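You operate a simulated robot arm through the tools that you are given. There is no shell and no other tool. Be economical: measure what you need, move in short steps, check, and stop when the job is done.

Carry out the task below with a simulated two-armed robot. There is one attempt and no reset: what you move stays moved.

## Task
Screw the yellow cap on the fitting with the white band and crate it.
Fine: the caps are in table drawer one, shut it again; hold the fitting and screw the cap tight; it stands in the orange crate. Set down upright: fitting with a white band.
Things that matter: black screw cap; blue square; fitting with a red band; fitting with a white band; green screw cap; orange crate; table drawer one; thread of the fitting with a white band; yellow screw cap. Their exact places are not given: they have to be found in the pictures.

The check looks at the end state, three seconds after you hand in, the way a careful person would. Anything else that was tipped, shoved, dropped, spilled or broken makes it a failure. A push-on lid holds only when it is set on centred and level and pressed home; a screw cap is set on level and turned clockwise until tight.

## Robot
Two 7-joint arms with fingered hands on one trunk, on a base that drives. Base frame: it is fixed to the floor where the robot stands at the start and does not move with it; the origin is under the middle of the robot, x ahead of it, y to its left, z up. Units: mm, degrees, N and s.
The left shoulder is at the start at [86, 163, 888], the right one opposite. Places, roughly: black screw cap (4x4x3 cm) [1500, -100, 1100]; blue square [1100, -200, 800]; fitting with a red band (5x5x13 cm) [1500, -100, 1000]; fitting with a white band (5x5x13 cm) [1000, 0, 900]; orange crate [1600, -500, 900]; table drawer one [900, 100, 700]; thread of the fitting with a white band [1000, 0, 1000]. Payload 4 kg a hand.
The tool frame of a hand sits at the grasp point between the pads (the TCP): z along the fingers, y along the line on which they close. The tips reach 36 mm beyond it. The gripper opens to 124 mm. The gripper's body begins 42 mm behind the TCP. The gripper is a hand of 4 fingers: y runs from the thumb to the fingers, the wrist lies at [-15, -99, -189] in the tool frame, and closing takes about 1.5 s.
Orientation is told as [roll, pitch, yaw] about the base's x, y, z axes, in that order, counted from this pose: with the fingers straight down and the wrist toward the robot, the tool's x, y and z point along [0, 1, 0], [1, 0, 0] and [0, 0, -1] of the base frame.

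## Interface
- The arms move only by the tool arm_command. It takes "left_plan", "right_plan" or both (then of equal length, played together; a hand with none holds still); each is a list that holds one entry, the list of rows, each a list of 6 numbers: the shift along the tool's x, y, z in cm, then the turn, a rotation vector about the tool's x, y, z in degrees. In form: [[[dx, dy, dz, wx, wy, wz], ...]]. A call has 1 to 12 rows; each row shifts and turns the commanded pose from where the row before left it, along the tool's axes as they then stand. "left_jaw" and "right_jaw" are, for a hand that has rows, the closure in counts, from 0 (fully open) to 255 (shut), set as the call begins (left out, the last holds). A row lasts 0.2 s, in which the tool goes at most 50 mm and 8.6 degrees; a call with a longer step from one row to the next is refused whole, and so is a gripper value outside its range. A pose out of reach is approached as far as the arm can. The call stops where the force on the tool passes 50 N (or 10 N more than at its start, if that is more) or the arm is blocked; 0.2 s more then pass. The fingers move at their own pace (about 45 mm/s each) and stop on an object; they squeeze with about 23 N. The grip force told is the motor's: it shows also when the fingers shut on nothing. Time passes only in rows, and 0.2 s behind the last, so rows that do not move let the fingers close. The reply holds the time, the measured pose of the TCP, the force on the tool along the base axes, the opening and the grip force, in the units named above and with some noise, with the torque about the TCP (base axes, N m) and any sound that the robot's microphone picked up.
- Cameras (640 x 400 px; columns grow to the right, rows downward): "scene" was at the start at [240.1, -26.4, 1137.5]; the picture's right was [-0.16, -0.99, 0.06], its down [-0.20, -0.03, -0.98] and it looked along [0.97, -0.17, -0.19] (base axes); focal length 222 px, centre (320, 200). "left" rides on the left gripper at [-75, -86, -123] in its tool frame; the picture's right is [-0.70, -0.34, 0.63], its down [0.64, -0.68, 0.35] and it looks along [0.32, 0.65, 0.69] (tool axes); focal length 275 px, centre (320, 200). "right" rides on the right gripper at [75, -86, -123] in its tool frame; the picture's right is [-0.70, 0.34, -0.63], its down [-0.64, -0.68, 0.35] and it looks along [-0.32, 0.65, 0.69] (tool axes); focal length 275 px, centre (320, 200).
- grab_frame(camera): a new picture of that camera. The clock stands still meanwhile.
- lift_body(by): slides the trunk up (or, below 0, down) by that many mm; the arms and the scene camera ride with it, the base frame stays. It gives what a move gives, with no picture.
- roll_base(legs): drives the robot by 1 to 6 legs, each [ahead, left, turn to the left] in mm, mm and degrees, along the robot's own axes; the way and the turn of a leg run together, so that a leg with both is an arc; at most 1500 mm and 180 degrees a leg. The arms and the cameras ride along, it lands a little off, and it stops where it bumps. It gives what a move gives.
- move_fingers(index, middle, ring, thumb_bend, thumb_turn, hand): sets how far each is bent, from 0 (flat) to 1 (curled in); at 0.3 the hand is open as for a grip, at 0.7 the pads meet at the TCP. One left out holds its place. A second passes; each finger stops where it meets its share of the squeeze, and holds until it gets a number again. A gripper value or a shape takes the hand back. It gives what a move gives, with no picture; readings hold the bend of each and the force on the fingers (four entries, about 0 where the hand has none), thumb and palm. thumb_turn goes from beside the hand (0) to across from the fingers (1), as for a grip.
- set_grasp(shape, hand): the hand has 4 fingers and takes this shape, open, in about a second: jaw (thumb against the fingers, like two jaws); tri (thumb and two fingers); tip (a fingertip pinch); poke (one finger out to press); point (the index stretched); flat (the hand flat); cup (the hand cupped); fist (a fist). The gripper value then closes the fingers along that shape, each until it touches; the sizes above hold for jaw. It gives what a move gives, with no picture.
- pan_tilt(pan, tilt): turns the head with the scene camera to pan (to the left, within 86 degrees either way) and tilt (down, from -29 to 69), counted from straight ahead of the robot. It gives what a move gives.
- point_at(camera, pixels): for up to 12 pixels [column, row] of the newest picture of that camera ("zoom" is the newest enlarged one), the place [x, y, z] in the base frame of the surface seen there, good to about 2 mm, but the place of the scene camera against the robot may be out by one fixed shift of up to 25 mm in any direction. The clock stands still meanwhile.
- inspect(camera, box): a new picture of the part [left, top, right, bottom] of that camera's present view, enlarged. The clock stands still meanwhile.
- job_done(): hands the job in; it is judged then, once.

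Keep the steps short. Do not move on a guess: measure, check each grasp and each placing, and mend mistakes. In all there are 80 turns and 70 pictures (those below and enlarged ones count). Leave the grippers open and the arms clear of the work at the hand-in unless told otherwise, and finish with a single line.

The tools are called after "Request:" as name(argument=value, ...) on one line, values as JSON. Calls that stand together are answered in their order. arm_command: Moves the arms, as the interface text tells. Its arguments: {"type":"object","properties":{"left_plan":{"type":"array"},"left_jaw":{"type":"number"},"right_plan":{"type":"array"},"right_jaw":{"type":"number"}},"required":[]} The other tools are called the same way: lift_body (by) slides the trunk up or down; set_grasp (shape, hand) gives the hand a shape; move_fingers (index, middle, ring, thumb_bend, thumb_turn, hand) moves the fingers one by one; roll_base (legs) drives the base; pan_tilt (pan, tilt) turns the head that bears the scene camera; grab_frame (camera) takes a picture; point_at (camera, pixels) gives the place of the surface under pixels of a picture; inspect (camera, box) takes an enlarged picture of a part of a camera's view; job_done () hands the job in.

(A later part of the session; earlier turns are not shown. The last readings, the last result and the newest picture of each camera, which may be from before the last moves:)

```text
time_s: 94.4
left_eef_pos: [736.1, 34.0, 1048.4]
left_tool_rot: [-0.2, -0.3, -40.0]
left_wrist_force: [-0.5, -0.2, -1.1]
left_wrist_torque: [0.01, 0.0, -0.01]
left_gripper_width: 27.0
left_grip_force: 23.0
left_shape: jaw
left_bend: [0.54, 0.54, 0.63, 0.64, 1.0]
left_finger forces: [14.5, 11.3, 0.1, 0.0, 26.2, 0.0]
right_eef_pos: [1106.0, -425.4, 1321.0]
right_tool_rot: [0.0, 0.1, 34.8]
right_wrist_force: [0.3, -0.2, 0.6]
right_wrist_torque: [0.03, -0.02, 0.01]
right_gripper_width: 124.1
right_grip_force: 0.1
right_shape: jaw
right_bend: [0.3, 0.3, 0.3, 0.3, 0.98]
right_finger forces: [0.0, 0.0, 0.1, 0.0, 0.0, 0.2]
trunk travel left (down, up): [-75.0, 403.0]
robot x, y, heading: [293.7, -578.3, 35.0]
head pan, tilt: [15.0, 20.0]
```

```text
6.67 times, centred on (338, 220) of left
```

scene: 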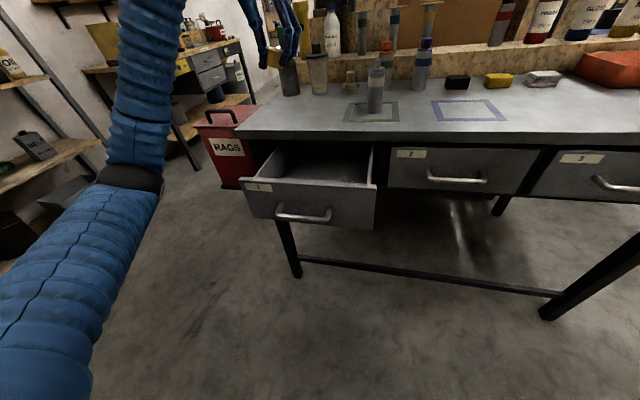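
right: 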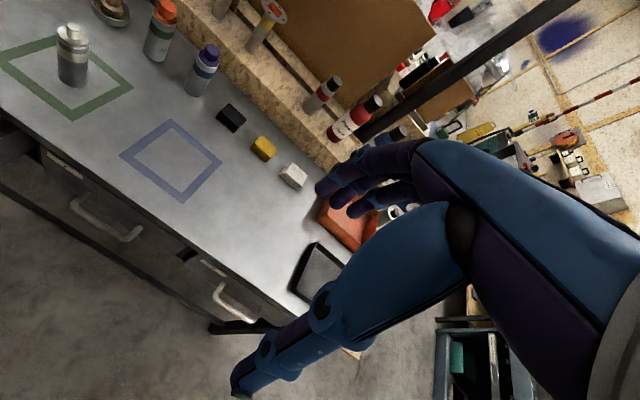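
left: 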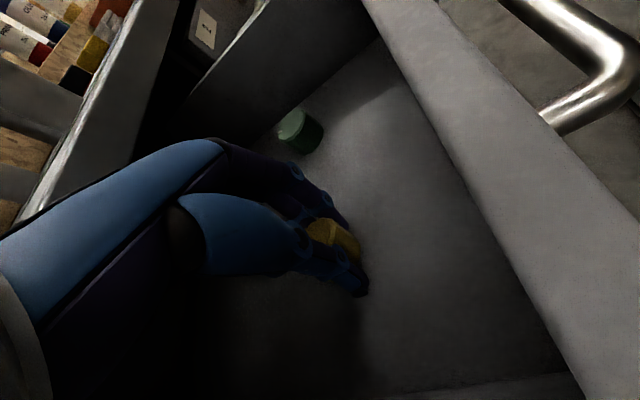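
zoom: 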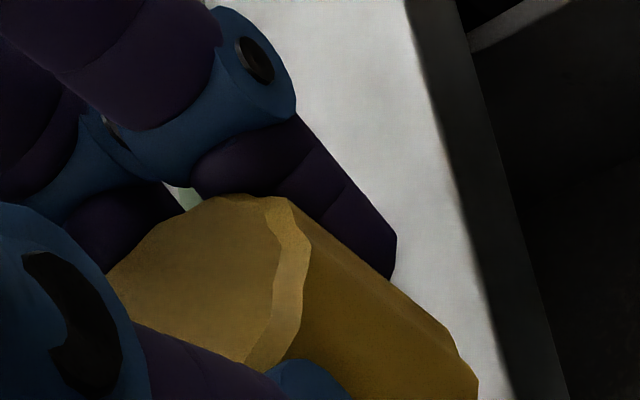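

The cap is held firmly but leans about 14° to the finger side, which I can correct by tilting the hand when I place it. First I'll shut the drawer with the right hand, which gives the base free room. I'll drive left and slightly back, point the closed right hand forward at height, and check the drawer's place.

Request:
roll_base(legs=[[-50, 400, 0]])

Request:
arm_command(right_plan=[[[0, -1, 2, -8.5, 0, 0], [0, -1, 2, -8.5, 0, 0], [0, 0, 0, -8.5, 0, 0], [0, 0, 0, -8.5, 0, 0], [0, 0, 0, -8.5, 0, 0], [0, 0, 0, -8.5, 0, 0], [0, 0, 0, -8.5, 0, 0], [0, 0, 0, -8.5, 0, 0], [0, 0, 0, -8.5, 0, 0], [0, 0, 0, -8.5, 0, 0]]], right_jaw=255)

Request:
pan_tilt(pan=-10, tilt=30)

Request:
grab_frame(camera="scene")

```text
time_s: 96.9
left_eef_pos: [463.7, 330.6, 1049.6]
left_tool_rot: [-0.2, -0.3, -39.7]
left_wrist_force: [0.8, 0.7, -0.8]
left_wrist_torque: [-0.02, 0.01, 0.04]
left_gripper_width: 27.2
left_grip_force: 22.6
left_shape: jaw
left_bend: [0.54, 0.54, 0.63, 0.64, 1.0]
left_finger forces: [14.4, 11.3, 0.2, 0.1, 26.3, 0.0]
right_eef_pos: [838.5, -125.4, 1319.6]
right_tool_rot: [0.0, 0.2, 35.2]
right_wrist_force: [-0.7, -0.4, 0.9]
right_wrist_torque: [-0.01, -0.02, -0.02]
right_gripper_width: 123.9
right_grip_force: 0.1
right_shape: jaw
right_bend: [0.3, 0.3, 0.3, 0.3, 0.98]
right_finger forces: [0.0, 0.0, 0.0, 0.0, 0.0, 0.1]
trunk travel left (down, up): [-75.0, 403.0]
robot x, y, heading: [25.4, -282.9, 35.3]
head pan, tilt: [15.0, 20.0]
```

```text
time_s: 99.1
left_eef_pos: [465.3, 329.1, 1047.7]
left_tool_rot: [-0.2, -0.2, -39.7]
left_wrist_force: [0.5, -0.2, -0.3]
left_wrist_torque: [0.0, -0.01, -0.01]
left_gripper_width: 27.1
left_grip_force: 22.9
left_shape: jaw
left_bend: [0.54, 0.54, 0.63, 0.64, 1.0]
left_finger forces: [14.5, 11.4, 0.1, 0.0, 26.2, 0.0]
right_eef_pos: [825.8, -138.8, 1278.0]
right_tool_rot: [0.3, -79.3, 34.8]
right_wrist_force: [0.5, -0.4, -0.4]
right_wrist_torque: [0.04, 0.01, 0.03]
right_gripper_width: 0.0
right_grip_force: 23.4
right_shape: jaw
right_bend: [0.7, 0.7, 0.7, 0.71, 1.0]
right_finger forces: [0.0, 0.0, 0.0, 0.0, 0.0, 0.1]
right hand out of reach, approached as far as the arm can: row 10
trunk travel left (down, up): [-75.0, 403.0]
robot x, y, heading: [21.5, -283.3, 35.2]
head pan, tilt: [15.0, 20.0]
```

```text
time_s: 100.0
left_eef_pos: [463.9, 330.4, 1049.0]
left_tool_rot: [-0.3, -0.3, -39.7]
left_wrist_force: [0.3, -0.7, -0.7]
left_wrist_torque: [0.02, 0.01, 0.02]
left_gripper_width: 26.9
left_grip_force: 23.2
left_shape: jaw
left_bend: [0.54, 0.54, 0.63, 0.64, 1.0]
left_finger forces: [14.4, 11.2, 0.1, 0.0, 26.2, 0.1]
right_eef_pos: [824.1, -136.0, 1278.4]
right_tool_rot: [0.1, -79.1, 35.0]
right_wrist_force: [-0.1, -0.5, 0.3]
right_wrist_torque: [0.02, 0.0, -0.03]
right_gripper_width: 0.1
right_grip_force: 22.8
right_shape: jaw
right_bend: [0.7, 0.7, 0.7, 0.71, 1.0]
right_finger forces: [0.0, 0.1, 0.1, 0.0, 0.1, 0.1]
trunk travel left (down, up): [-75.0, 403.0]
robot x, y, heading: [27.4, -288.2, 35.2]
head pan, tilt: [-10.0, 30.0]
```

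```text
27 pictures are left
```

scene: 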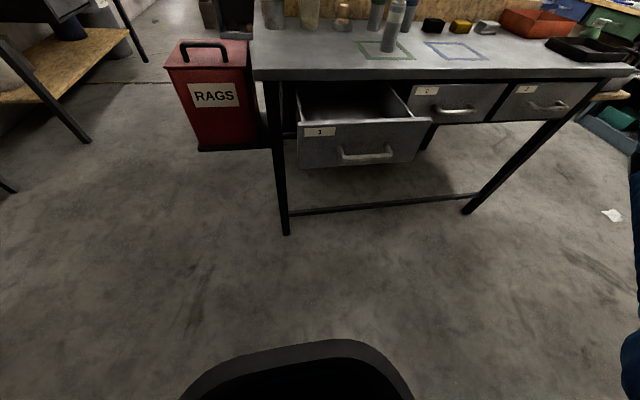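

The drawer stands open and clear, with its handle at (365,155). The right hand points forward. I'll bring it left and down in front of the drawer, pulling back on the way.

Request:
arm_command(right_plan=[[[1.6, -4.5, 0.9, 0, 0, 0], [1.6, -4.5, 0.9, 0, 0, 0], [1.6, -4.5, 0.9, 0, 0, 0], [1.6, -4.5, 0.9, -3, 0, 0], [1.6, -4.5, 0.6, -3, 0, 0], [1.6, -4.5, 0.4, 0, 0, 0], [1.6, -0.3, -4, 0, 0, 0], [1.6, -0.3, -4, 0, 0, 0], [0, -0.3, -3.8, 0, 0, 0]]])

```text
time_s: 102.0
left_eef_pos: [462.4, 330.7, 1049.8]
left_tool_rot: [-0.1, -0.1, -39.7]
left_wrist_force: [0.1, 0.7, -1.1]
left_wrist_torque: [0.01, 0.02, 0.01]
left_gripper_width: 26.9
left_grip_force: 23.1
left_shape: jaw
left_bend: [0.54, 0.54, 0.63, 0.64, 1.0]
left_finger forces: [14.4, 11.3, 0.1, 0.1, 26.1, 0.1]
right_eef_pos: [707.9, -186.3, 1254.4]
right_tool_rot: [-3.5, -79.6, 39.2]
right_wrist_force: [0.2, 0.0, 0.3]
right_wrist_torque: [0.0, 0.02, -0.03]
right_gripper_width: 0.0
right_grip_force: 23.9
right_shape: jaw
right_bend: [0.7, 0.7, 0.7, 0.71, 1.0]
right_finger forces: [0.0, 0.0, 0.0, 0.0, 0.0, 0.0]
right hand out of reach, approached as far as the arm can: row 1, 2, 3, 4, 5, 6
trunk travel left (down, up): [-75.0, 403.0]
robot x, y, heading: [25.4, -284.9, 35.4]
head pan, tilt: [-10.0, 30.0]
```

The forward-pointing pose doesn't go down from this height. As with the left arm, I'll turn the fingers down first, lower, then turn forward again.

Request:
arm_command(right_plan=[[[0, 1, 1, 8.5, 0, 0], [0, 1, 1, 8.5, 0, 0], [0, 1, 1, 8.5, 0, 0], [0, 0, 1, 8.5, 0, 0], [0, 0, 1, 8.5, 0, 0], [0, 0, 0, 8.5, 0, 0], [0, 0, 0, 8.5, 0, 0], [0, 0, 0, 8.5, 0, 0], [0, 0, 0, 8.5, 0, 0], [1, 0, 0, 3, 0, 4]]])

Request:
arm_command(right_plan=[[[2, 0, 4, 0, 0, 0], [2, 0, 4, 0, 0, 0], [2, 0, 4, 0, 0, 0], [2, 0, 4, 0, 0, 0], [0, 0, 4, 0, 0, 0]]])

Request:
grab_frame(camera="right")

```text
time_s: 104.2
left_eef_pos: [464.4, 331.0, 1049.5]
left_tool_rot: [-0.2, -0.3, -39.6]
left_wrist_force: [-0.5, 0.4, -1.7]
left_wrist_torque: [-0.04, -0.02, -0.01]
left_gripper_width: 27.0
left_grip_force: 22.8
left_shape: jaw
left_bend: [0.55, 0.54, 0.63, 0.64, 1.0]
left_finger forces: [14.6, 11.3, 0.0, 0.0, 26.0, 0.0]
right_eef_pos: [745.7, -144.9, 1257.4]
right_tool_rot: [-0.5, 0.0, 31.8]
right_wrist_force: [0.1, -0.7, -0.1]
right_wrist_torque: [-0.01, 0.03, 0.02]
right_gripper_width: 0.1
right_grip_force: 23.3
right_shape: jaw
right_bend: [0.7, 0.7, 0.7, 0.71, 1.0]
right_finger forces: [0.1, 0.0, 0.0, 0.1, 0.1, 0.2]
trunk travel left (down, up): [-75.0, 403.0]
robot x, y, heading: [27.2, -285.2, 35.3]
head pan, tilt: [-10.0, 30.0]
```

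```text
time_s: 105.4
left_eef_pos: [465.4, 329.5, 1049.3]
left_tool_rot: [-0.4, -0.2, -39.7]
left_wrist_force: [0.3, 0.3, -0.4]
left_wrist_torque: [-0.01, -0.02, -0.03]
left_gripper_width: 27.1
left_grip_force: 23.4
left_shape: jaw
left_bend: [0.55, 0.54, 0.63, 0.64, 1.0]
left_finger forces: [14.4, 11.2, 0.1, 0.0, 26.1, 0.1]
right_eef_pos: [703.4, -78.2, 1061.7]
right_tool_rot: [-0.6, -0.1, 31.7]
right_wrist_force: [0.1, -0.1, 0.3]
right_wrist_torque: [0.0, 0.0, 0.02]
right_gripper_width: 0.1
right_grip_force: 22.9
right_shape: jaw
right_bend: [0.7, 0.7, 0.7, 0.71, 1.0]
right_finger forces: [0.1, 0.1, 0.0, 0.1, 0.1, 0.1]
trunk travel left (down, up): [-75.0, 403.0]
robot x, y, heading: [25.8, -288.1, 35.4]
head pan, tilt: [-10.0, 30.0]
```

```text
26 pictures are left
```

right: 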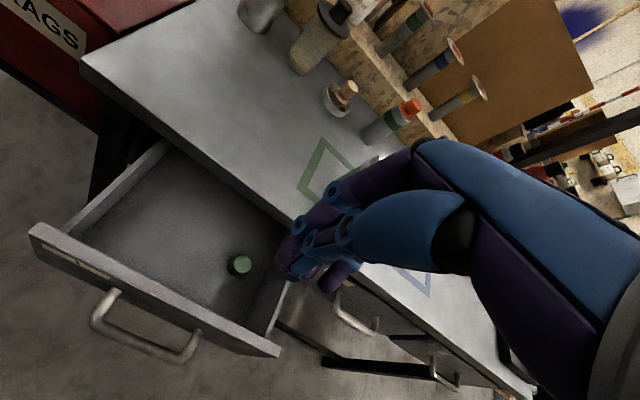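

Arm lowered well, now at z 1062. I'll turn the fingers forward here, as worked for the left arm, and go down in front of the drawer face.

Request:
arm_command(right_plan=[[[0, 0, 0, -8.5, 0, 0], [0, 0, 0, -8.5, 0, 0], [0, 0, 0, -8.5, 0, 0], [0, 0, 0, -8.5, 0, 0], [0, 0, 0, -8.5, 0, 0], [0, 0, 0, -8.5, 0, 0], [0, 0, 0, -8.5, 0, 0], [0, 0, 0, -8.5, 0, 0], [0, 0, 0, -8.5, 0, 0], [0, 0, 0, -8.5, 0, 0]]])

Request:
arm_command(right_plan=[[[0, -4, -0.8, 0, 0, 0], [0, -4, -0.8, 0, 0, 0], [0, -4, -0.8, 0, 0, 0], [0, -4, -0.8, 0, 0, 0], [0, -4, -0.7, 0, 0, 0], [0, -4, -0.5, 0, 0, 0]]])

Request:
grab_frame(camera="scene")

```text
time_s: 107.6
left_eef_pos: [463.8, 329.6, 1049.1]
left_tool_rot: [-0.1, -0.3, -39.7]
left_wrist_force: [0.7, 0.5, -0.4]
left_wrist_torque: [0.01, 0.02, 0.05]
left_gripper_width: 26.8
left_grip_force: 22.9
left_shape: jaw
left_bend: [0.55, 0.54, 0.63, 0.64, 1.0]
left_finger forces: [14.5, 11.4, 0.1, 0.0, 25.8, 0.0]
right_eef_pos: [706.3, -78.7, 1057.1]
right_tool_rot: [-1.0, -59.6, 32.6]
right_wrist_force: [0.2, -0.3, 0.3]
right_wrist_torque: [-0.01, 0.04, -0.01]
right_gripper_width: 0.1
right_grip_force: 22.9
right_shape: jaw
right_bend: [0.7, 0.7, 0.7, 0.71, 1.0]
right_finger forces: [0.0, 0.0, 0.0, 0.0, 0.0, 0.0]
right hand out of reach, approached as far as the arm can: row 8, 9, 10
trunk travel left (down, up): [-75.0, 403.0]
robot x, y, heading: [27.8, -287.3, 35.1]
head pan, tilt: [-10.0, 30.0]
```

```text
time_s: 109.0
left_eef_pos: [464.3, 330.2, 1050.0]
left_tool_rot: [-0.2, -0.4, -39.7]
left_wrist_force: [-0.9, -0.4, -0.3]
left_wrist_torque: [-0.01, 0.0, 0.04]
left_gripper_width: 27.1
left_grip_force: 23.1
left_shape: jaw
left_bend: [0.55, 0.54, 0.63, 0.64, 1.0]
left_finger forces: [14.5, 11.4, 0.0, 0.0, 25.9, 0.0]
right_eef_pos: [685.4, -88.3, 1014.8]
right_tool_rot: [-1.0, -59.6, 32.6]
right_wrist_force: [-0.8, 0.4, -0.5]
right_wrist_torque: [-0.05, 0.0, -0.01]
right_gripper_width: 0.2
right_grip_force: 23.2
right_shape: jaw
right_bend: [0.7, 0.7, 0.7, 0.71, 1.0]
right_finger forces: [0.0, 0.1, 0.1, 0.0, 0.1, 0.0]
right hand out of reach, approached as far as the arm can: row 2, 3, 4, 5, 6
trunk travel left (down, up): [-75.0, 403.0]
robot x, y, heading: [25.7, -282.9, 35.3]
head pan, tilt: [-10.0, 30.0]
```

```text
25 pictures are left
```

scene: 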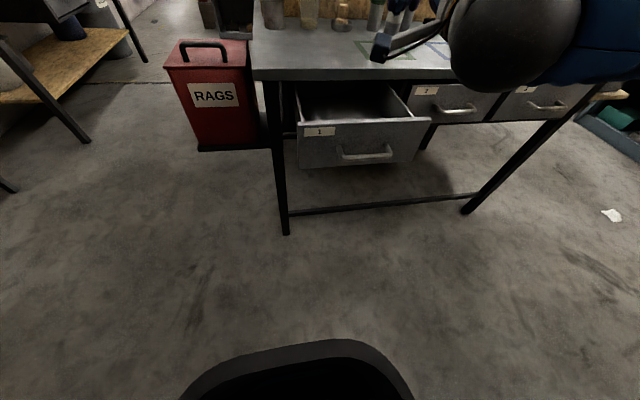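

The right wrist won't point fully forward this low. Instead I'll push the handle bar from the front with the closed fingers pointing mostly down (20° tilt). Going to just in front of the bar.

Request:
arm_command(right_plan=[[[0, 0, 0, 8, 0, 0], [0, 0, 0, 8, 0, 0], [0, 0, 0, 8, 0, 0], [0, 0, 0, 8, 0, 0], [0, 0, 0, 7.6, 0, -3], [0.1, -2.5, 3.85, 0, 0, 0], [0.2, -2.5, 3.85, 0, 0, 0], [0.1, -2.5, 3.85, 0, 0, 0], [0.2, -2.5, 3.85, 0, 0, 0], [0.1, -2.5, 3.85, 0, 0, 0], [0.2, -2.5, 3.85, 0, 0, 0]]])

Request:
pan_tilt(pan=-15, tilt=35)

Request:
grab_frame(camera="right")

```text
time_s: 111.4
left_eef_pos: [464.2, 330.0, 1049.8]
left_tool_rot: [-0.2, -0.2, -39.7]
left_wrist_force: [0.6, 0.3, -1.4]
left_wrist_torque: [0.0, 0.02, 0.0]
left_gripper_width: 26.8
left_grip_force: 23.4
left_shape: jaw
left_bend: [0.55, 0.54, 0.63, 0.64, 1.0]
left_finger forces: [14.5, 11.4, 0.0, 0.0, 25.8, 0.0]
right_eef_pos: [660.6, -101.2, 746.6]
right_tool_rot: [-1.8, -20.0, 35.1]
right_wrist_force: [-1.0, -1.7, 17.3]
right_wrist_torque: [0.32, -0.4, -0.12]
right_gripper_width: 0.1
right_grip_force: 23.0
right_shape: jaw
right_bend: [0.7, 0.7, 0.7, 0.75, 1.0]
right_finger forces: [0.0, 10.8, 0.1, 0.0, 18.5, 0.0]
right hand out of reach, approached as far as the arm can: row 10, 11
trunk travel left (down, up): [-75.0, 403.0]
robot x, y, heading: [26.0, -287.5, 35.5]
head pan, tilt: [-10.0, 30.0]
```

```text
time_s: 112.0
left_eef_pos: [463.2, 330.9, 1049.6]
left_tool_rot: [-0.2, -0.4, -39.7]
left_wrist_force: [0.3, -0.5, 0.0]
left_wrist_torque: [0.0, 0.02, -0.04]
left_gripper_width: 26.8
left_grip_force: 23.1
left_shape: jaw
left_bend: [0.55, 0.54, 0.63, 0.64, 1.0]
left_finger forces: [14.5, 11.3, 0.1, 0.0, 25.8, 0.0]
right_eef_pos: [658.8, -100.3, 745.6]
right_tool_rot: [-1.8, -19.9, 35.1]
right_wrist_force: [0.2, -0.2, 9.8]
right_wrist_torque: [0.23, -0.3, -0.12]
right_gripper_width: 0.0
right_grip_force: 22.8
right_shape: jaw
right_bend: [0.7, 0.7, 0.7, 0.75, 1.0]
right_finger forces: [0.1, 8.9, 0.3, 0.0, 13.7, 0.1]
trunk travel left (down, up): [-75.0, 403.0]
robot x, y, heading: [25.9, -284.4, 35.2]
head pan, tilt: [-15.0, 35.0]
```

```text
24 pictures are left
```

right: 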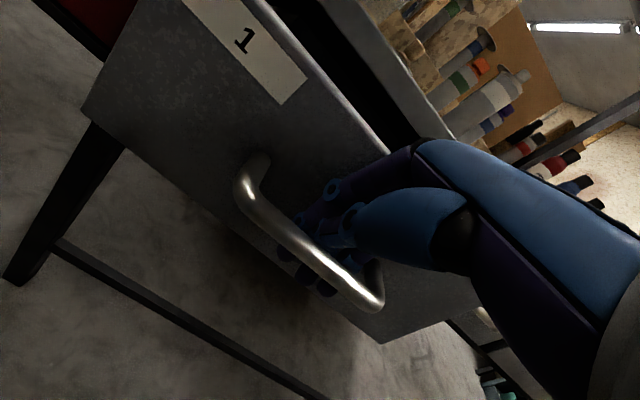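

The closed fingers sit between the bar and the drawer face, so pushing forward presses on the face itself. I'll push 13 cm while watching force.

Request:
arm_command(right_plan=[[[0, 1.9, 0.55, 0, 0, 0], [0, 1.9, 0.69, 0, 0, 0], [0, 1.9, 0.69, 0, 0, 0], [0, 1.9, 0.69, 0, 0, 0], [0, 1.9, 0.69, 0, 0, 0], [0, 1.9, 0.69, 0, 0, 0], [0, 1.9, 0.69, 0, 0, 0]]])

Request:
grab_frame(camera="right")

```text
time_s: 113.6
left_eef_pos: [464.1, 330.8, 1048.5]
left_tool_rot: [-0.2, -0.3, -39.7]
left_wrist_force: [0.0, -0.2, -0.4]
left_wrist_torque: [-0.02, 0.01, -0.02]
left_gripper_width: 26.8
left_grip_force: 23.1
left_shape: jaw
left_bend: [0.55, 0.54, 0.63, 0.64, 1.0]
left_finger forces: [14.6, 11.4, 0.0, 0.0, 25.8, 0.0]
right_eef_pos: [778.5, -22.0, 747.7]
right_tool_rot: [-1.8, -20.0, 35.1]
right_wrist_force: [-0.8, 3.3, 0.8]
right_wrist_torque: [0.09, -0.13, 0.05]
right_gripper_width: 0.2
right_grip_force: 23.0
right_shape: jaw
right_bend: [0.7, 0.7, 0.7, 0.75, 1.0]
right_finger forces: [0.0, 3.6, 1.3, 0.0, 0.0, 0.0]
trunk travel left (down, up): [-75.0, 403.0]
robot x, y, heading: [26.6, -280.8, 35.1]
head pan, tilt: [-15.0, 35.0]
```

```text
23 pictures are left
```

right: 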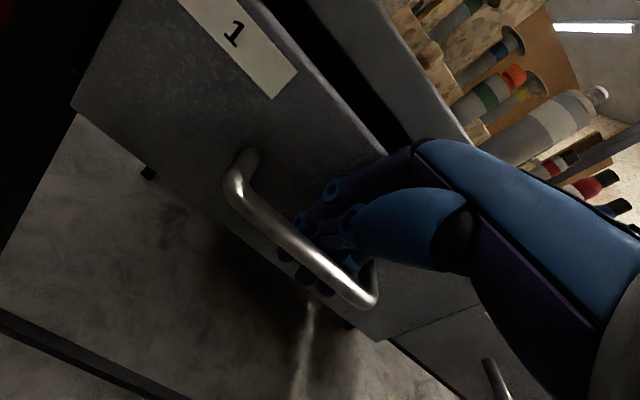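

Nearly shut. I'll keep pushing in small steps until the force rises.

Request:
arm_command(right_plan=[[[0, 0.94, 0.34, 0, 0, 0], [0, 0.94, 0.34, 0, 0, 0], [0, 0.94, 0.34, 0, 0, 0], [0, 0.94, 0.34, 0, 0, 0]]])

Request:
grab_frame(camera="right")

```text
time_s: 114.6
left_eef_pos: [463.1, 327.7, 1051.3]
left_tool_rot: [-0.1, -0.2, -39.7]
left_wrist_force: [-0.2, -0.6, -1.3]
left_wrist_torque: [0.01, 0.0, 0.04]
left_gripper_width: 26.8
left_grip_force: 23.0
left_shape: jaw
left_bend: [0.55, 0.54, 0.63, 0.64, 1.0]
left_finger forces: [14.4, 11.4, 0.0, 0.1, 25.8, 0.0]
right_eef_pos: [803.9, -3.8, 751.4]
right_tool_rot: [-1.8, -20.0, 35.2]
right_wrist_force: [-30.6, -21.7, 7.5]
right_wrist_torque: [0.69, -1.2, -0.49]
right_gripper_width: 0.0
right_grip_force: 22.6
right_shape: jaw
right_bend: [0.7, 0.7, 0.7, 0.76, 1.0]
right_finger forces: [0.0, 37.9, 13.3, 0.0, 0.1, 0.0]
trunk travel left (down, up): [-75.0, 403.0]
robot x, y, heading: [25.0, -285.2, 35.2]
head pan, tilt: [-15.0, 35.0]
stopped in row 4 (right hand): the force on the tool passed its limit at 60 N (the readings are from after the stop); the commanded pose is now the measured one
```

```text
22 pictures are left
```

right: 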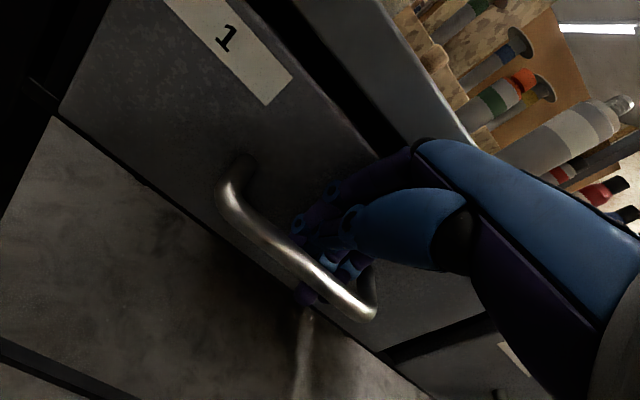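

The drawer hit its stop at 60 N on the fingers and is flush with drawer 2. I'll ease back 4 mm, raise the fingers straight out of the handle, then pull back and up.

Request:
arm_command(right_plan=[[[0, -0.35, -0.13, 0, 0, 0], [0, 0.7, -1.9, 0, 0, 0], [0, 0.7, -1.9, 0, 0, 0], [0, 0.7, -1.9, 0, 0, 0], [0, 0, -4, 0, 0, 0], [0, -1, -4, 0, 0, 0], [0, -1, -4, 0, 0, 0], [0, -1, -4, 0, 0, 0], [0, 0, -4, 8, 0, 0], [0, 0, -4, 8, 0, 0], [0, 0, 0, 4, 0, 0]]])

Request:
grab_frame(camera="scene")

Request:
point_at(camera="scene", pixels=[[300, 130], [350, 150], [420, 130]])

```text
time_s: 115.3
left_eef_pos: [465.5, 329.3, 1046.8]
left_tool_rot: [-0.3, -0.2, -39.7]
left_wrist_force: [-0.8, 0.3, -0.8]
left_wrist_torque: [0.04, 0.01, 0.0]
left_gripper_width: 26.9
left_grip_force: 23.0
left_shape: jaw
left_bend: [0.55, 0.54, 0.63, 0.64, 1.0]
left_finger forces: [14.5, 11.4, 0.0, 0.0, 25.6, 0.0]
right_eef_pos: [800.8, -5.1, 755.1]
right_tool_rot: [-2.1, -18.4, 35.4]
right_wrist_force: [-6.4, -4.5, -32.5]
right_wrist_torque: [0.57, -0.09, -0.11]
right_gripper_width: 0.1
right_grip_force: 23.2
right_shape: jaw
right_bend: [0.7, 0.7, 0.7, 0.77, 1.0]
right_finger forces: [0.1, 44.3, 10.5, 0.0, 0.1, 0.1]
trunk travel left (down, up): [-75.0, 403.0]
robot x, y, heading: [29.8, -283.1, 35.1]
head pan, tilt: [-15.0, 35.0]
stopped in row 3 (right hand): the force on the tool passed its limit at 58 N (the readings are from after the stop); the commanded pose is now the measured one
```

```text
21 pictures are left
```

scene: 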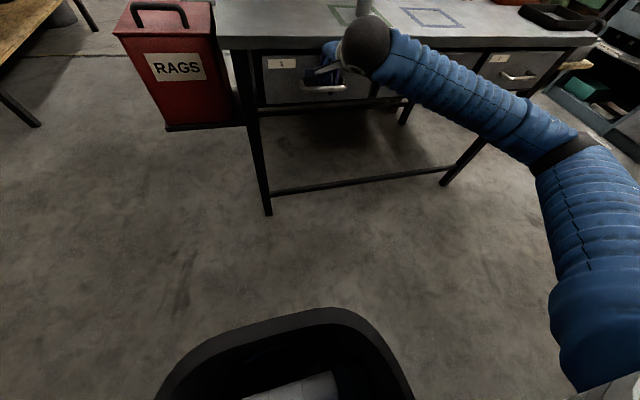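

```text
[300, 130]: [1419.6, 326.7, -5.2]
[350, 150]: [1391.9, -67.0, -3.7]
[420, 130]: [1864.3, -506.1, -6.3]
```

Something catches: likely a knuckle under the table lip, with 32 N downward. I'll come back 40 mm, letting the drawer follow slightly, then raise the hand out. The last bit can be closed again from the front of the bar.

Request:
arm_command(right_plan=[[[0, -0.94, -0.34, 0, 0, 0], [0, -0.94, -0.34, 0, 0, 0], [0, -0.94, -0.34, 0, 0, 0], [0, -0.94, -0.34, 0, 0, 0], [0, 0.5, -1.4, 0, 0, 0], [0, 0.7, -1.9, 0, 0, 0], [0, 0.7, -1.9, 0, 0, 0], [0, 0.7, -1.9, 0, 0, 0]]])

Request:
grab_frame(camera="right")

```text
time_s: 117.1
left_eef_pos: [464.1, 329.6, 1050.2]
left_tool_rot: [-0.1, -0.3, -39.6]
left_wrist_force: [0.1, 0.4, -1.6]
left_wrist_torque: [0.01, 0.04, 0.0]
left_gripper_width: 26.6
left_grip_force: 22.9
left_shape: jaw
left_bend: [0.55, 0.54, 0.63, 0.64, 1.0]
left_finger forces: [14.5, 11.4, 0.0, 0.0, 25.5, 0.1]
right_eef_pos: [766.5, -25.8, 839.6]
right_tool_rot: [-2.1, -19.1, 35.4]
right_wrist_force: [0.4, 0.0, -0.6]
right_wrist_torque: [-0.02, -0.02, -0.02]
right_gripper_width: 0.0
right_grip_force: 23.1
right_shape: jaw
right_bend: [0.7, 0.7, 0.7, 0.77, 1.0]
right_finger forces: [0.1, 0.1, 0.1, 0.0, 0.0, 0.1]
trunk travel left (down, up): [-75.0, 403.0]
robot x, y, heading: [22.4, -283.4, 35.1]
head pan, tilt: [-15.0, 35.0]
```

```text
20 pictures are left
```

right: 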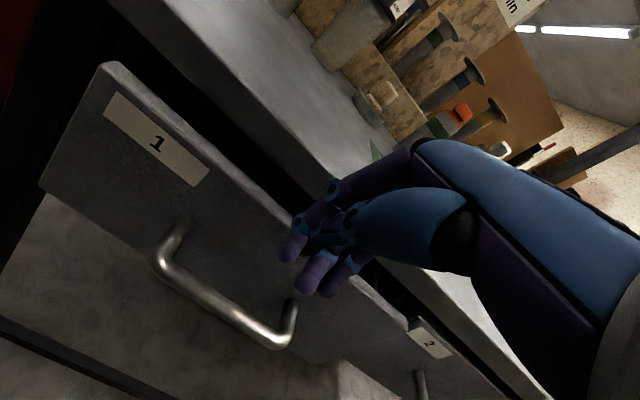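

The hand is free. Measuring how far the drawer stands open.

Request:
point_at(camera="right", pixels=[[225, 305], [200, 290], [250, 205], [330, 280], [215, 130], [240, 340]])

```text
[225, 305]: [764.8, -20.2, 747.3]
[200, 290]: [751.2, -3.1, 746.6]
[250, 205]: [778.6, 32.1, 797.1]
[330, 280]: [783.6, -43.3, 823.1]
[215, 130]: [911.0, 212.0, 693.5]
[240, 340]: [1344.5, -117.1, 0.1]
```

The bar is at n≈612 versus 645 when shut, so it is about 33 mm open. I'll go in front of the bar, down, and push forward until the force stops me, then back away and up.

Request:
arm_command(right_plan=[[[0, -2.4, -0.85, 0, 0, 0], [0, -2.4, -0.85, 0, 0, 0], [0, -0.3, 0, 0, 0, 0], [0, -1.4, 3.8, 0, 0, 0], [0, -1.4, 3.8, 0, 0, 0]]])

Request:
arm_command(right_plan=[[[0, 0.94, 0.34, 0, 0, 0], [0, 0.94, 0.34, 0, 0, 0], [0, 0.94, 0.34, 0, 0, 0], [0, 0.94, 0.34, 0, 0, 0], [0, 0.94, 0.34, 0, 0, 0], [0, 0.94, 0.34, 0, 0, 0], [0, 0.94, 0.34, 0, 0, 0], [0, 0.94, 0.34, 0, 0, 0], [0, 0.94, 0.34, 0, 0, 0]]])

Request:
arm_command(right_plan=[[[0, -2, -0.7, 0, 0, 0], [0, -2.4, -0.85, 0, 0, 0], [0, 1.3, -3.7, 0, 0, 0], [0, 1.3, -3.7, 0, 0, 0], [0, 1.3, -3.7, 0, 0, 0], [0, 1.3, -3.7, 0, 0, 0], [0, 0, -4, 7, 0, 0], [0, 0, -4, 7, 0, 0], [-3, 0, -3, 5, 0, 0], [-4, 0, -3, 0, 0, 0]]], right_jaw=0)

Request:
grab_frame(camera="right")

```text
time_s: 118.3
left_eef_pos: [464.1, 329.4, 1049.8]
left_tool_rot: [-0.3, -0.2, -39.7]
left_wrist_force: [0.1, 0.7, -0.9]
left_wrist_torque: [0.0, -0.01, 0.0]
left_gripper_width: 26.7
left_grip_force: 24.0
left_shape: jaw
left_bend: [0.55, 0.54, 0.63, 0.64, 1.0]
left_finger forces: [14.4, 11.5, 0.1, 0.0, 25.5, 0.1]
right_eef_pos: [723.8, -58.6, 758.1]
right_tool_rot: [-2.1, -18.9, 35.3]
right_wrist_force: [0.4, 0.0, 0.0]
right_wrist_torque: [0.03, 0.01, 0.01]
right_gripper_width: 0.0
right_grip_force: 23.1
right_shape: jaw
right_bend: [0.7, 0.7, 0.7, 0.77, 1.0]
right_finger forces: [0.0, 0.1, 0.0, 0.1, 0.0, 0.0]
trunk travel left (down, up): [-75.0, 403.0]
robot x, y, heading: [20.9, -284.6, 35.3]
head pan, tilt: [-15.0, 35.0]
```

```text
time_s: 120.0
left_eef_pos: [461.8, 327.5, 1051.1]
left_tool_rot: [-0.1, -0.3, -39.8]
left_wrist_force: [0.6, 0.0, -0.3]
left_wrist_torque: [-0.03, 0.01, 0.0]
left_gripper_width: 27.0
left_grip_force: 23.1
left_shape: jaw
left_bend: [0.55, 0.54, 0.63, 0.64, 1.0]
left_finger forces: [14.5, 11.4, 0.1, 0.0, 25.6, 0.0]
right_eef_pos: [774.3, -20.2, 759.7]
right_tool_rot: [-2.0, -19.0, 35.7]
right_wrist_force: [-32.9, -21.9, 11.2]
right_wrist_torque: [-0.32, 0.51, 0.02]
right_gripper_width: 0.0
right_grip_force: 23.2
right_shape: jaw
right_bend: [0.7, 0.7, 0.7, 0.72, 1.0]
right_finger forces: [0.1, 0.0, 0.1, 0.1, 63.7, 0.1]
trunk travel left (down, up): [-75.0, 403.0]
robot x, y, heading: [24.5, -287.0, 35.2]
head pan, tilt: [-15.0, 35.0]
stopped in row 8 (right hand): the force on the tool passed its limit at 59 N (the readings are from after the stop); the commanded pose is now the measured one
```

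```text
time_s: 122.2
left_eef_pos: [463.7, 330.0, 1049.5]
left_tool_rot: [-0.2, -0.3, -39.7]
left_wrist_force: [-0.1, -0.3, -0.5]
left_wrist_torque: [0.0, -0.04, 0.02]
left_gripper_width: 27.1
left_grip_force: 22.9
left_shape: jaw
left_bend: [0.55, 0.54, 0.63, 0.64, 1.0]
left_finger forces: [14.5, 11.4, 0.0, 0.0, 25.3, 0.1]
right_eef_pos: [758.1, -104.5, 1056.3]
right_tool_rot: [-2.0, 0.2, 35.0]
right_wrist_force: [-0.8, 0.2, 0.1]
right_wrist_torque: [0.02, 0.02, 0.0]
right_gripper_width: 123.7
right_grip_force: 0.1
right_shape: jaw
right_bend: [0.3, 0.3, 0.3, 0.3, 0.98]
right_finger forces: [0.1, 0.0, 0.1, 0.0, 0.0, 0.1]
trunk travel left (down, up): [-75.0, 403.0]
robot x, y, heading: [26.3, -287.4, 35.2]
head pan, tilt: [-15.0, 35.0]
```

```text
19 pictures are left
```

right: 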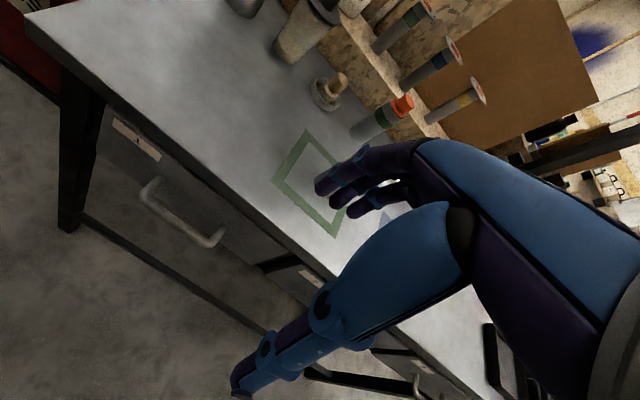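

The drawer is shut flush. Now I'll raise the trunk for clearance and drive so the fitting is about 760 mm straight ahead of me.

Request:
lift_body(by=150)

Request:
roll_base(legs=[[0, 347, 0], [193, 0, 0]])

```text
time_s: 123.9
left_eef_pos: [465.5, 329.8, 1197.3]
left_tool_rot: [-0.3, -0.2, -39.7]
left_wrist_force: [0.2, -1.0, -1.2]
left_wrist_torque: [0.04, 0.01, 0.04]
left_gripper_width: 27.2
left_grip_force: 23.2
left_shape: jaw
left_bend: [0.55, 0.54, 0.63, 0.64, 1.0]
left_finger forces: [14.4, 11.5, 0.0, 0.0, 25.3, 0.0]
right_eef_pos: [756.4, -106.6, 1202.4]
right_tool_rot: [-2.0, 0.1, 35.0]
right_wrist_force: [0.0, -0.2, -0.2]
right_wrist_torque: [-0.01, -0.03, -0.03]
right_gripper_width: 123.8
right_grip_force: 0.1
right_shape: jaw
right_bend: [0.3, 0.3, 0.3, 0.3, 0.98]
right_finger forces: [0.1, 0.0, 0.0, 0.1, 0.0, 0.0]
trunk travel left (down, up): [-225.0, 253.0]
robot x, y, heading: [23.9, -283.4, 35.1]
head pan, tilt: [-15.0, 35.0]
```

```text
time_s: 127.3
left_eef_pos: [424.5, 725.8, 1197.1]
left_tool_rot: [-0.3, -0.2, -39.8]
left_wrist_force: [0.9, 0.3, -0.5]
left_wrist_torque: [-0.01, 0.05, -0.02]
left_gripper_width: 26.7
left_grip_force: 23.4
left_shape: jaw
left_bend: [0.55, 0.54, 0.63, 0.64, 1.0]
left_finger forces: [14.3, 11.4, 0.1, 0.1, 25.3, 0.0]
right_eef_pos: [715.9, 290.8, 1203.2]
right_tool_rot: [-1.9, 0.1, 34.9]
right_wrist_force: [0.2, 0.3, -0.3]
right_wrist_torque: [0.0, 0.02, 0.01]
right_gripper_width: 123.9
right_grip_force: 0.1
right_shape: jaw
right_bend: [0.3, 0.3, 0.3, 0.3, 0.98]
right_finger forces: [0.0, 0.1, 0.0, 0.1, 0.0, 0.0]
trunk travel left (down, up): [-225.0, 253.0]
robot x, y, heading: [-13.4, 107.9, 35.3]
head pan, tilt: [-15.0, 35.0]
```

I sent the wrong sign and drove left instead of right, with no bump reported. I'll retrace backwards, then go right, then forward.

Request:
roll_base(legs=[[-193, 0, 0], [0, -347, 0], [0, -345, 0], [190, 0, 0]])

Request:
pan_tilt(pan=0, tilt=35)

Request:
grab_frame(camera="scene")

Request:
grab_frame(camera="right")

```text
time_s: 133.8
left_eef_pos: [812.2, 167.8, 1197.3]
left_tool_rot: [-0.3, -0.1, -38.6]
left_wrist_force: [0.6, -0.4, -1.5]
left_wrist_torque: [0.01, 0.04, 0.01]
left_gripper_width: 26.7
left_grip_force: 23.3
left_shape: jaw
left_bend: [0.55, 0.54, 0.63, 0.64, 1.0]
left_finger forces: [14.6, 11.5, 0.1, 0.1, 25.2, 0.0]
right_eef_pos: [1113.2, -262.3, 1202.9]
right_tool_rot: [-1.9, 0.3, 35.9]
right_wrist_force: [0.1, 0.0, 0.5]
right_wrist_torque: [-0.04, 0.03, -0.02]
right_gripper_width: 123.8
right_grip_force: 0.1
right_shape: jaw
right_bend: [0.3, 0.3, 0.3, 0.3, 0.98]
right_finger forces: [0.0, 0.0, 0.0, 0.0, 0.0, 0.0]
trunk travel left (down, up): [-225.0, 253.0]
robot x, y, heading: [384.4, -455.8, 36.3]
head pan, tilt: [-15.0, 35.0]
```

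```text
time_s: 134.6
left_eef_pos: [810.5, 167.3, 1199.3]
left_tool_rot: [-0.2, -0.2, -38.6]
left_wrist_force: [0.6, 0.1, -0.9]
left_wrist_torque: [0.03, 0.03, -0.02]
left_gripper_width: 26.8
left_grip_force: 23.3
left_shape: jaw
left_bend: [0.55, 0.54, 0.63, 0.64, 1.0]
left_finger forces: [14.5, 11.6, 0.0, 0.0, 25.3, 0.0]
right_eef_pos: [1110.2, -263.0, 1203.1]
right_tool_rot: [-1.8, 0.1, 35.9]
right_wrist_force: [-0.2, 0.3, 0.0]
right_wrist_torque: [0.01, 0.01, -0.03]
right_gripper_width: 123.7
right_grip_force: 0.0
right_shape: jaw
right_bend: [0.3, 0.3, 0.3, 0.3, 0.98]
right_finger forces: [0.0, 0.0, 0.0, 0.0, 0.0, 0.1]
trunk travel left (down, up): [-225.0, 253.0]
robot x, y, heading: [380.1, -456.0, 36.2]
head pan, tilt: [0.0, 35.0]
```

```text
18 pictures are left
```

scene: 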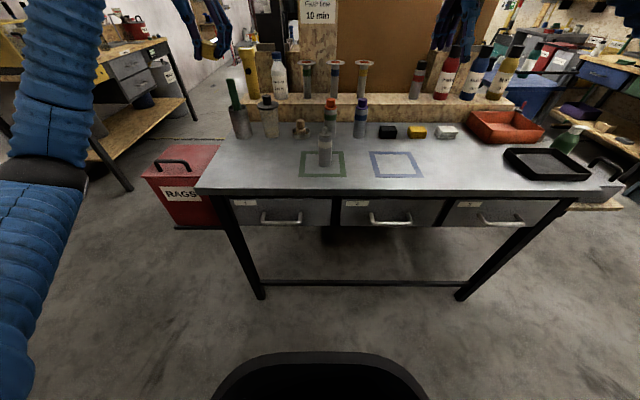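

```text
17 pictures are left
```

right: 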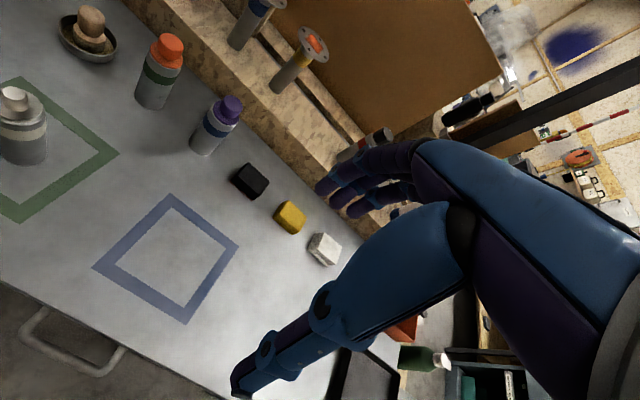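

The drawers are all flush. Measuring the fitting's body and thread in both cameras.

Request:
point_at(camera="right", pixels=[[14, 92], [16, 98], [22, 120], [25, 145], [40, 118], [45, 140], [5, 92], [28, 92], [218, 108], [225, 135]])

Request:
inspect(camera="scene", box=[284, 90, 380, 150])

Request:
point_at(camera="zoom", pixels=[[275, 290], [275, 330], [275, 390], [275, 420], [250, 330], [300, 330], [272, 258], [272, 300]])

```text
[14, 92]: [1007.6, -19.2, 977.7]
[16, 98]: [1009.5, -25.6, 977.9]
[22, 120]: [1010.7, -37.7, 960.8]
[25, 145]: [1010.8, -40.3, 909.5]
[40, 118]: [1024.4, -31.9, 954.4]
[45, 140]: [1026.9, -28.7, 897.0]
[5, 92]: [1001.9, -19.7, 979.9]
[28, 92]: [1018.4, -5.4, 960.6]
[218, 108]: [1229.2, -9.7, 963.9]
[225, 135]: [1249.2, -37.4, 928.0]
```

```text
6.67 times, centred on (332, 120) of scene
```

zoom: 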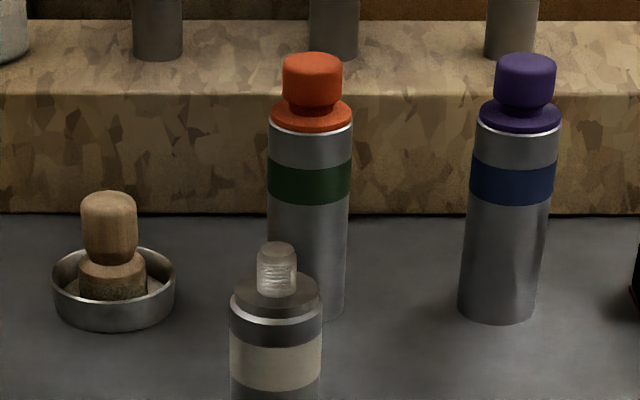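

```text
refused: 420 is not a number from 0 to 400
```

The fitting axis is at about [1005.5, -17]; the shoulder is at z 961 and the thread top at 978. I'll lower the trunk 100 mm and turn the right hand so its fingers point left (thumb near me), then bring it beside the fitting at z≈895.

Request:
point_at(camera="zoom", pixels=[[275, 247], [277, 270], [277, 285], [276, 365], [276, 390], [250, 365], [300, 365], [277, 310]])

Request:
lift_body(by=-100)

Request:
arm_command(right_plan=[[[0, 0, 0, 0, 8.2, 0], [0, 0, 0, 0, 8.2, 0], [0, 0, 0, 0, 8.2, 0], [0, 0, 0, 0, 8.2, 0], [0, 0, 0, 0, 8.2, 0], [0, 0, 0, 0, 8.2, 0], [0, 0, 0, 0, 8.2, 0], [0, 0, 0, 0, 8.2, 0], [0, 0, 0, 0, 8.2, 0], [0, 0, 0, 0, 8.2, 0], [0, 0, 0, 0, 8.2, 0]]], right_jaw=0)

Request:
arm_command(right_plan=[[[-4.16, 1.15, 1, 0, 0, 0], [-4.16, 1.15, 1, 0, 0, 0], [-4.16, 1.15, 2, 0, 0, 0], [-4.16, 1.15, 2, 0, 0, 0], [-4.16, 1.15, 2, 0, 0, 0]]])

Request:
grab_frame(camera="right")

```text
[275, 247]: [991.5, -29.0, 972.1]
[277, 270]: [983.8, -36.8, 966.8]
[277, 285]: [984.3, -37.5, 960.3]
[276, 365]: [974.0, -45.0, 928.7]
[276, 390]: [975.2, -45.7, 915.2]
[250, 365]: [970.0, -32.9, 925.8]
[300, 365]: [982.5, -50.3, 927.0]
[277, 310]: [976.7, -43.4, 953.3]
```

```text
time_s: 135.9
left_eef_pos: [810.5, 168.1, 1101.4]
left_tool_rot: [-0.1, -0.4, -38.6]
left_wrist_force: [-0.3, -0.4, -1.1]
left_wrist_torque: [0.0, -0.03, 0.0]
left_gripper_width: 27.0
left_grip_force: 23.5
left_shape: jaw
left_bend: [0.55, 0.54, 0.63, 0.64, 1.0]
left_finger forces: [14.4, 11.4, 0.0, 0.0, 25.1, 0.1]
right_eef_pos: [1110.4, -263.0, 1104.8]
right_tool_rot: [-1.9, 0.0, 36.0]
right_wrist_force: [0.7, 0.1, 0.4]
right_wrist_torque: [0.02, -0.01, -0.02]
right_gripper_width: 123.8
right_grip_force: 0.0
right_shape: jaw
right_bend: [0.3, 0.3, 0.3, 0.3, 0.98]
right_finger forces: [0.0, 0.0, 0.0, 0.0, 0.0, 0.0]
trunk travel left (down, up): [-125.0, 353.0]
robot x, y, heading: [383.1, -457.8, 36.3]
head pan, tilt: [0.0, 35.0]
```

```text
time_s: 138.3
left_eef_pos: [811.5, 168.4, 1098.1]
left_tool_rot: [-0.3, -0.2, -38.6]
left_wrist_force: [0.7, -0.2, -0.8]
left_wrist_torque: [0.03, 0.0, -0.01]
left_gripper_width: 26.9
left_grip_force: 23.3
left_shape: jaw
left_bend: [0.55, 0.54, 0.63, 0.64, 1.0]
left_finger forces: [14.4, 11.5, 0.0, 0.1, 25.1, 0.0]
right_eef_pos: [1110.3, -262.2, 1103.6]
right_tool_rot: [88.4, 0.0, 36.0]
right_wrist_force: [1.0, 0.9, 0.1]
right_wrist_torque: [-0.02, -0.02, 0.0]
right_gripper_width: 123.9
right_grip_force: 0.0
right_shape: jaw
right_bend: [0.3, 0.3, 0.3, 0.3, 0.98]
right_finger forces: [0.1, 0.0, 0.1, 0.0, 0.0, 0.1]
trunk travel left (down, up): [-125.0, 353.0]
robot x, y, heading: [383.7, -455.5, 35.9]
head pan, tilt: [0.0, 35.0]
```

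```text
time_s: 139.7
left_eef_pos: [805.1, 160.9, 1102.9]
left_tool_rot: [0.0, -0.7, -39.0]
left_wrist_force: [-0.4, 0.5, -0.9]
left_wrist_torque: [0.0, -0.06, -0.02]
left_gripper_width: 26.8
left_grip_force: 23.2
left_shape: jaw
left_bend: [0.55, 0.54, 0.63, 0.64, 1.0]
left_finger forces: [14.4, 11.5, 0.0, 0.0, 25.2, 0.0]
right_eef_pos: [1108.9, -184.1, 929.3]
right_tool_rot: [88.0, -3.0, 35.0]
right_wrist_force: [0.3, 0.8, -0.6]
right_wrist_torque: [0.0, 0.01, 0.03]
right_gripper_width: 123.7
right_grip_force: 0.1
right_shape: jaw
right_bend: [0.3, 0.3, 0.3, 0.3, 0.98]
right_finger forces: [0.0, 0.0, 0.1, 0.0, 0.0, 0.0]
trunk travel left (down, up): [-125.0, 353.0]
robot x, y, heading: [379.8, -455.8, 35.6]
head pan, tilt: [0.0, 35.0]
stopped in row 5 (right hand): the arm was blocked; the commanded pose is now the measured one
```

```text
15 pictures are left
```

right: 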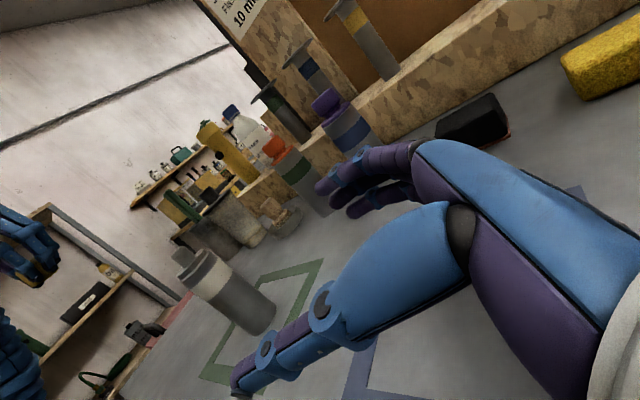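

The right arm was blocked at z 929; its forearm probably meets the table edge. I'll back up 2 cm, raise the trunk so the forearm slopes down, then lower the hand.

Request:
arm_command(right_plan=[[[3, 0, 0, 3, 0, 0]]])

Request:
lift_body(by=170)

Request:
arm_command(right_plan=[[[-4.2, 0.3, 1.7, 0, 0, 0], [-4.2, 0.3, 1.7, 0, 0, 0], [-4.2, 0.3, 1.7, 0, 0, 0], [-4.2, 0.3, 1.7, 0, 0, 0], [-4.2, 0.1, 1.7, 0, 0, 0]]])

Request:
grab_frame(camera="scene")

```text
time_s: 140.1
left_eef_pos: [810.9, 160.4, 1099.5]
left_tool_rot: [0.0, -0.4, -39.1]
left_wrist_force: [-0.5, 0.5, -0.7]
left_wrist_torque: [0.03, 0.0, 0.02]
left_gripper_width: 26.9
left_grip_force: 23.1
left_shape: jaw
left_bend: [0.55, 0.54, 0.63, 0.64, 1.0]
left_finger forces: [14.4, 11.5, 0.0, 0.0, 25.1, 0.0]
right_eef_pos: [1112.9, -182.5, 940.7]
right_tool_rot: [88.1, -1.5, 38.2]
right_wrist_force: [2.1, 1.8, -1.5]
right_wrist_torque: [0.11, 0.08, 0.24]
right_gripper_width: 123.8
right_grip_force: 0.0
right_shape: jaw
right_bend: [0.3, 0.3, 0.3, 0.3, 0.98]
right_finger forces: [0.0, 0.0, 0.0, 0.0, 0.1, 0.0]
trunk travel left (down, up): [-125.0, 353.0]
robot x, y, heading: [385.1, -455.8, 35.5]
head pan, tilt: [0.0, 35.0]
```

```text
time_s: 142.0
left_eef_pos: [815.0, 164.3, 1267.5]
left_tool_rot: [-0.3, -0.2, -38.9]
left_wrist_force: [0.3, -0.2, -1.3]
left_wrist_torque: [-0.01, 0.03, -0.08]
left_gripper_width: 26.8
left_grip_force: 22.4
left_shape: jaw
left_bend: [0.55, 0.54, 0.63, 0.64, 1.0]
left_finger forces: [14.4, 11.5, 0.1, 0.0, 24.9, 0.0]
right_eef_pos: [1117.1, -179.0, 1109.9]
right_tool_rot: [88.2, -1.4, 38.1]
right_wrist_force: [-0.1, -0.6, 0.2]
right_wrist_torque: [0.02, 0.01, -0.01]
right_gripper_width: 124.0
right_grip_force: 0.0
right_shape: jaw
right_bend: [0.3, 0.3, 0.3, 0.3, 0.98]
right_finger forces: [0.1, 0.0, 0.1, 0.0, 0.0, 0.0]
trunk travel left (down, up): [-295.0, 183.0]
robot x, y, heading: [384.1, -456.9, 35.7]
head pan, tilt: [0.0, 35.0]
```

```text
time_s: 143.4
left_eef_pos: [807.0, 157.8, 1272.1]
left_tool_rot: [0.0, -0.6, -39.2]
left_wrist_force: [0.0, -0.1, 0.4]
left_wrist_torque: [-0.03, -0.03, 0.0]
left_gripper_width: 26.8
left_grip_force: 22.9
left_shape: jaw
left_bend: [0.55, 0.54, 0.63, 0.64, 1.0]
left_finger forces: [14.3, 11.5, 0.0, 0.0, 24.8, 0.0]
right_eef_pos: [1082.9, -115.6, 931.1]
right_tool_rot: [88.2, -4.0, 37.5]
right_wrist_force: [0.0, -0.8, 0.3]
right_wrist_torque: [0.0, -0.01, 0.0]
right_gripper_width: 124.0
right_grip_force: 0.1
right_shape: jaw
right_bend: [0.3, 0.3, 0.3, 0.3, 0.98]
right_finger forces: [0.1, 0.0, 0.1, 0.0, 0.0, 0.0]
trunk travel left (down, up): [-295.0, 183.0]
robot x, y, heading: [382.6, -455.5, 35.7]
head pan, tilt: [0.0, 35.0]
stopped in row 5 (right hand): the arm was blocked; the commanded pose is now the measured one
```

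```text
14 pictures are left
```

scene: 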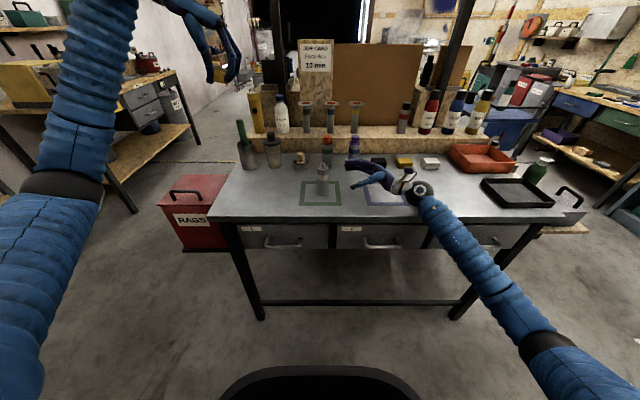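

It's blocked at the same height, so it is the wrist above the table. I'll tilt the hand so the fingers slope 30° down, which raises the wrist, with a smaller opening, then lower and approach the fitting.

Request:
arm_command(right_plan=[[[3, 0, 0, 0, 0, 2], [1, 0, 0, 0, -7, 2], [1, 0, 0, 0, -7, 0], [0, 0, 0, 0, -7, 0], [0, 0, 0, 0, -7, 0], [-2.6, -0.3, 2.9, 0, 0, 0], [-2.6, -0.3, 2.9, 0, 0, 0]]], right_jaw=60)

Request:
grab_frame(camera="right")

```text
time_s: 145.0
left_eef_pos: [816.7, 160.4, 1268.9]
left_tool_rot: [-0.2, -0.3, -39.2]
left_wrist_force: [0.2, -0.1, -0.8]
left_wrist_torque: [-0.01, 0.0, 0.02]
left_gripper_width: 26.8
left_grip_force: 22.9
left_shape: jaw
left_bend: [0.55, 0.54, 0.63, 0.64, 1.0]
left_finger forces: [14.5, 11.5, 0.0, 0.1, 24.9, 0.0]
right_eef_pos: [1069.4, -97.6, 892.1]
right_tool_rot: [60.2, 1.0, 37.4]
right_wrist_force: [-0.6, -0.2, 1.2]
right_wrist_torque: [0.04, -0.01, -0.02]
right_gripper_width: 95.2
right_grip_force: 0.0
right_shape: jaw
right_bend: [0.33, 0.36, 0.35, 0.0, 0.98]
right_finger forces: [0.0, 0.0, 1.3, 0.0, 0.1, 0.0]
trunk travel left (down, up): [-295.0, 183.0]
robot x, y, heading: [381.1, -461.1, 35.9]
head pan, tilt: [0.0, 35.0]
```

```text
13 pictures are left
```

right: 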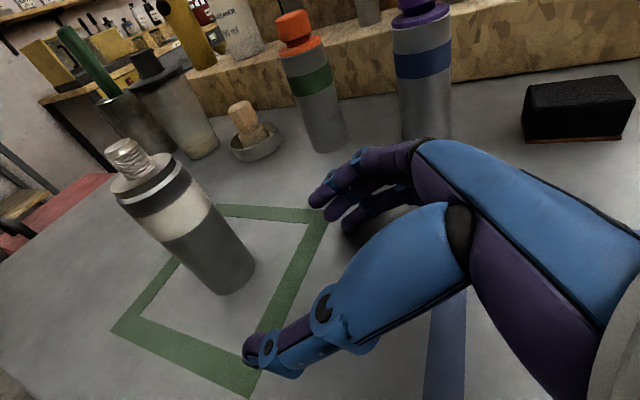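

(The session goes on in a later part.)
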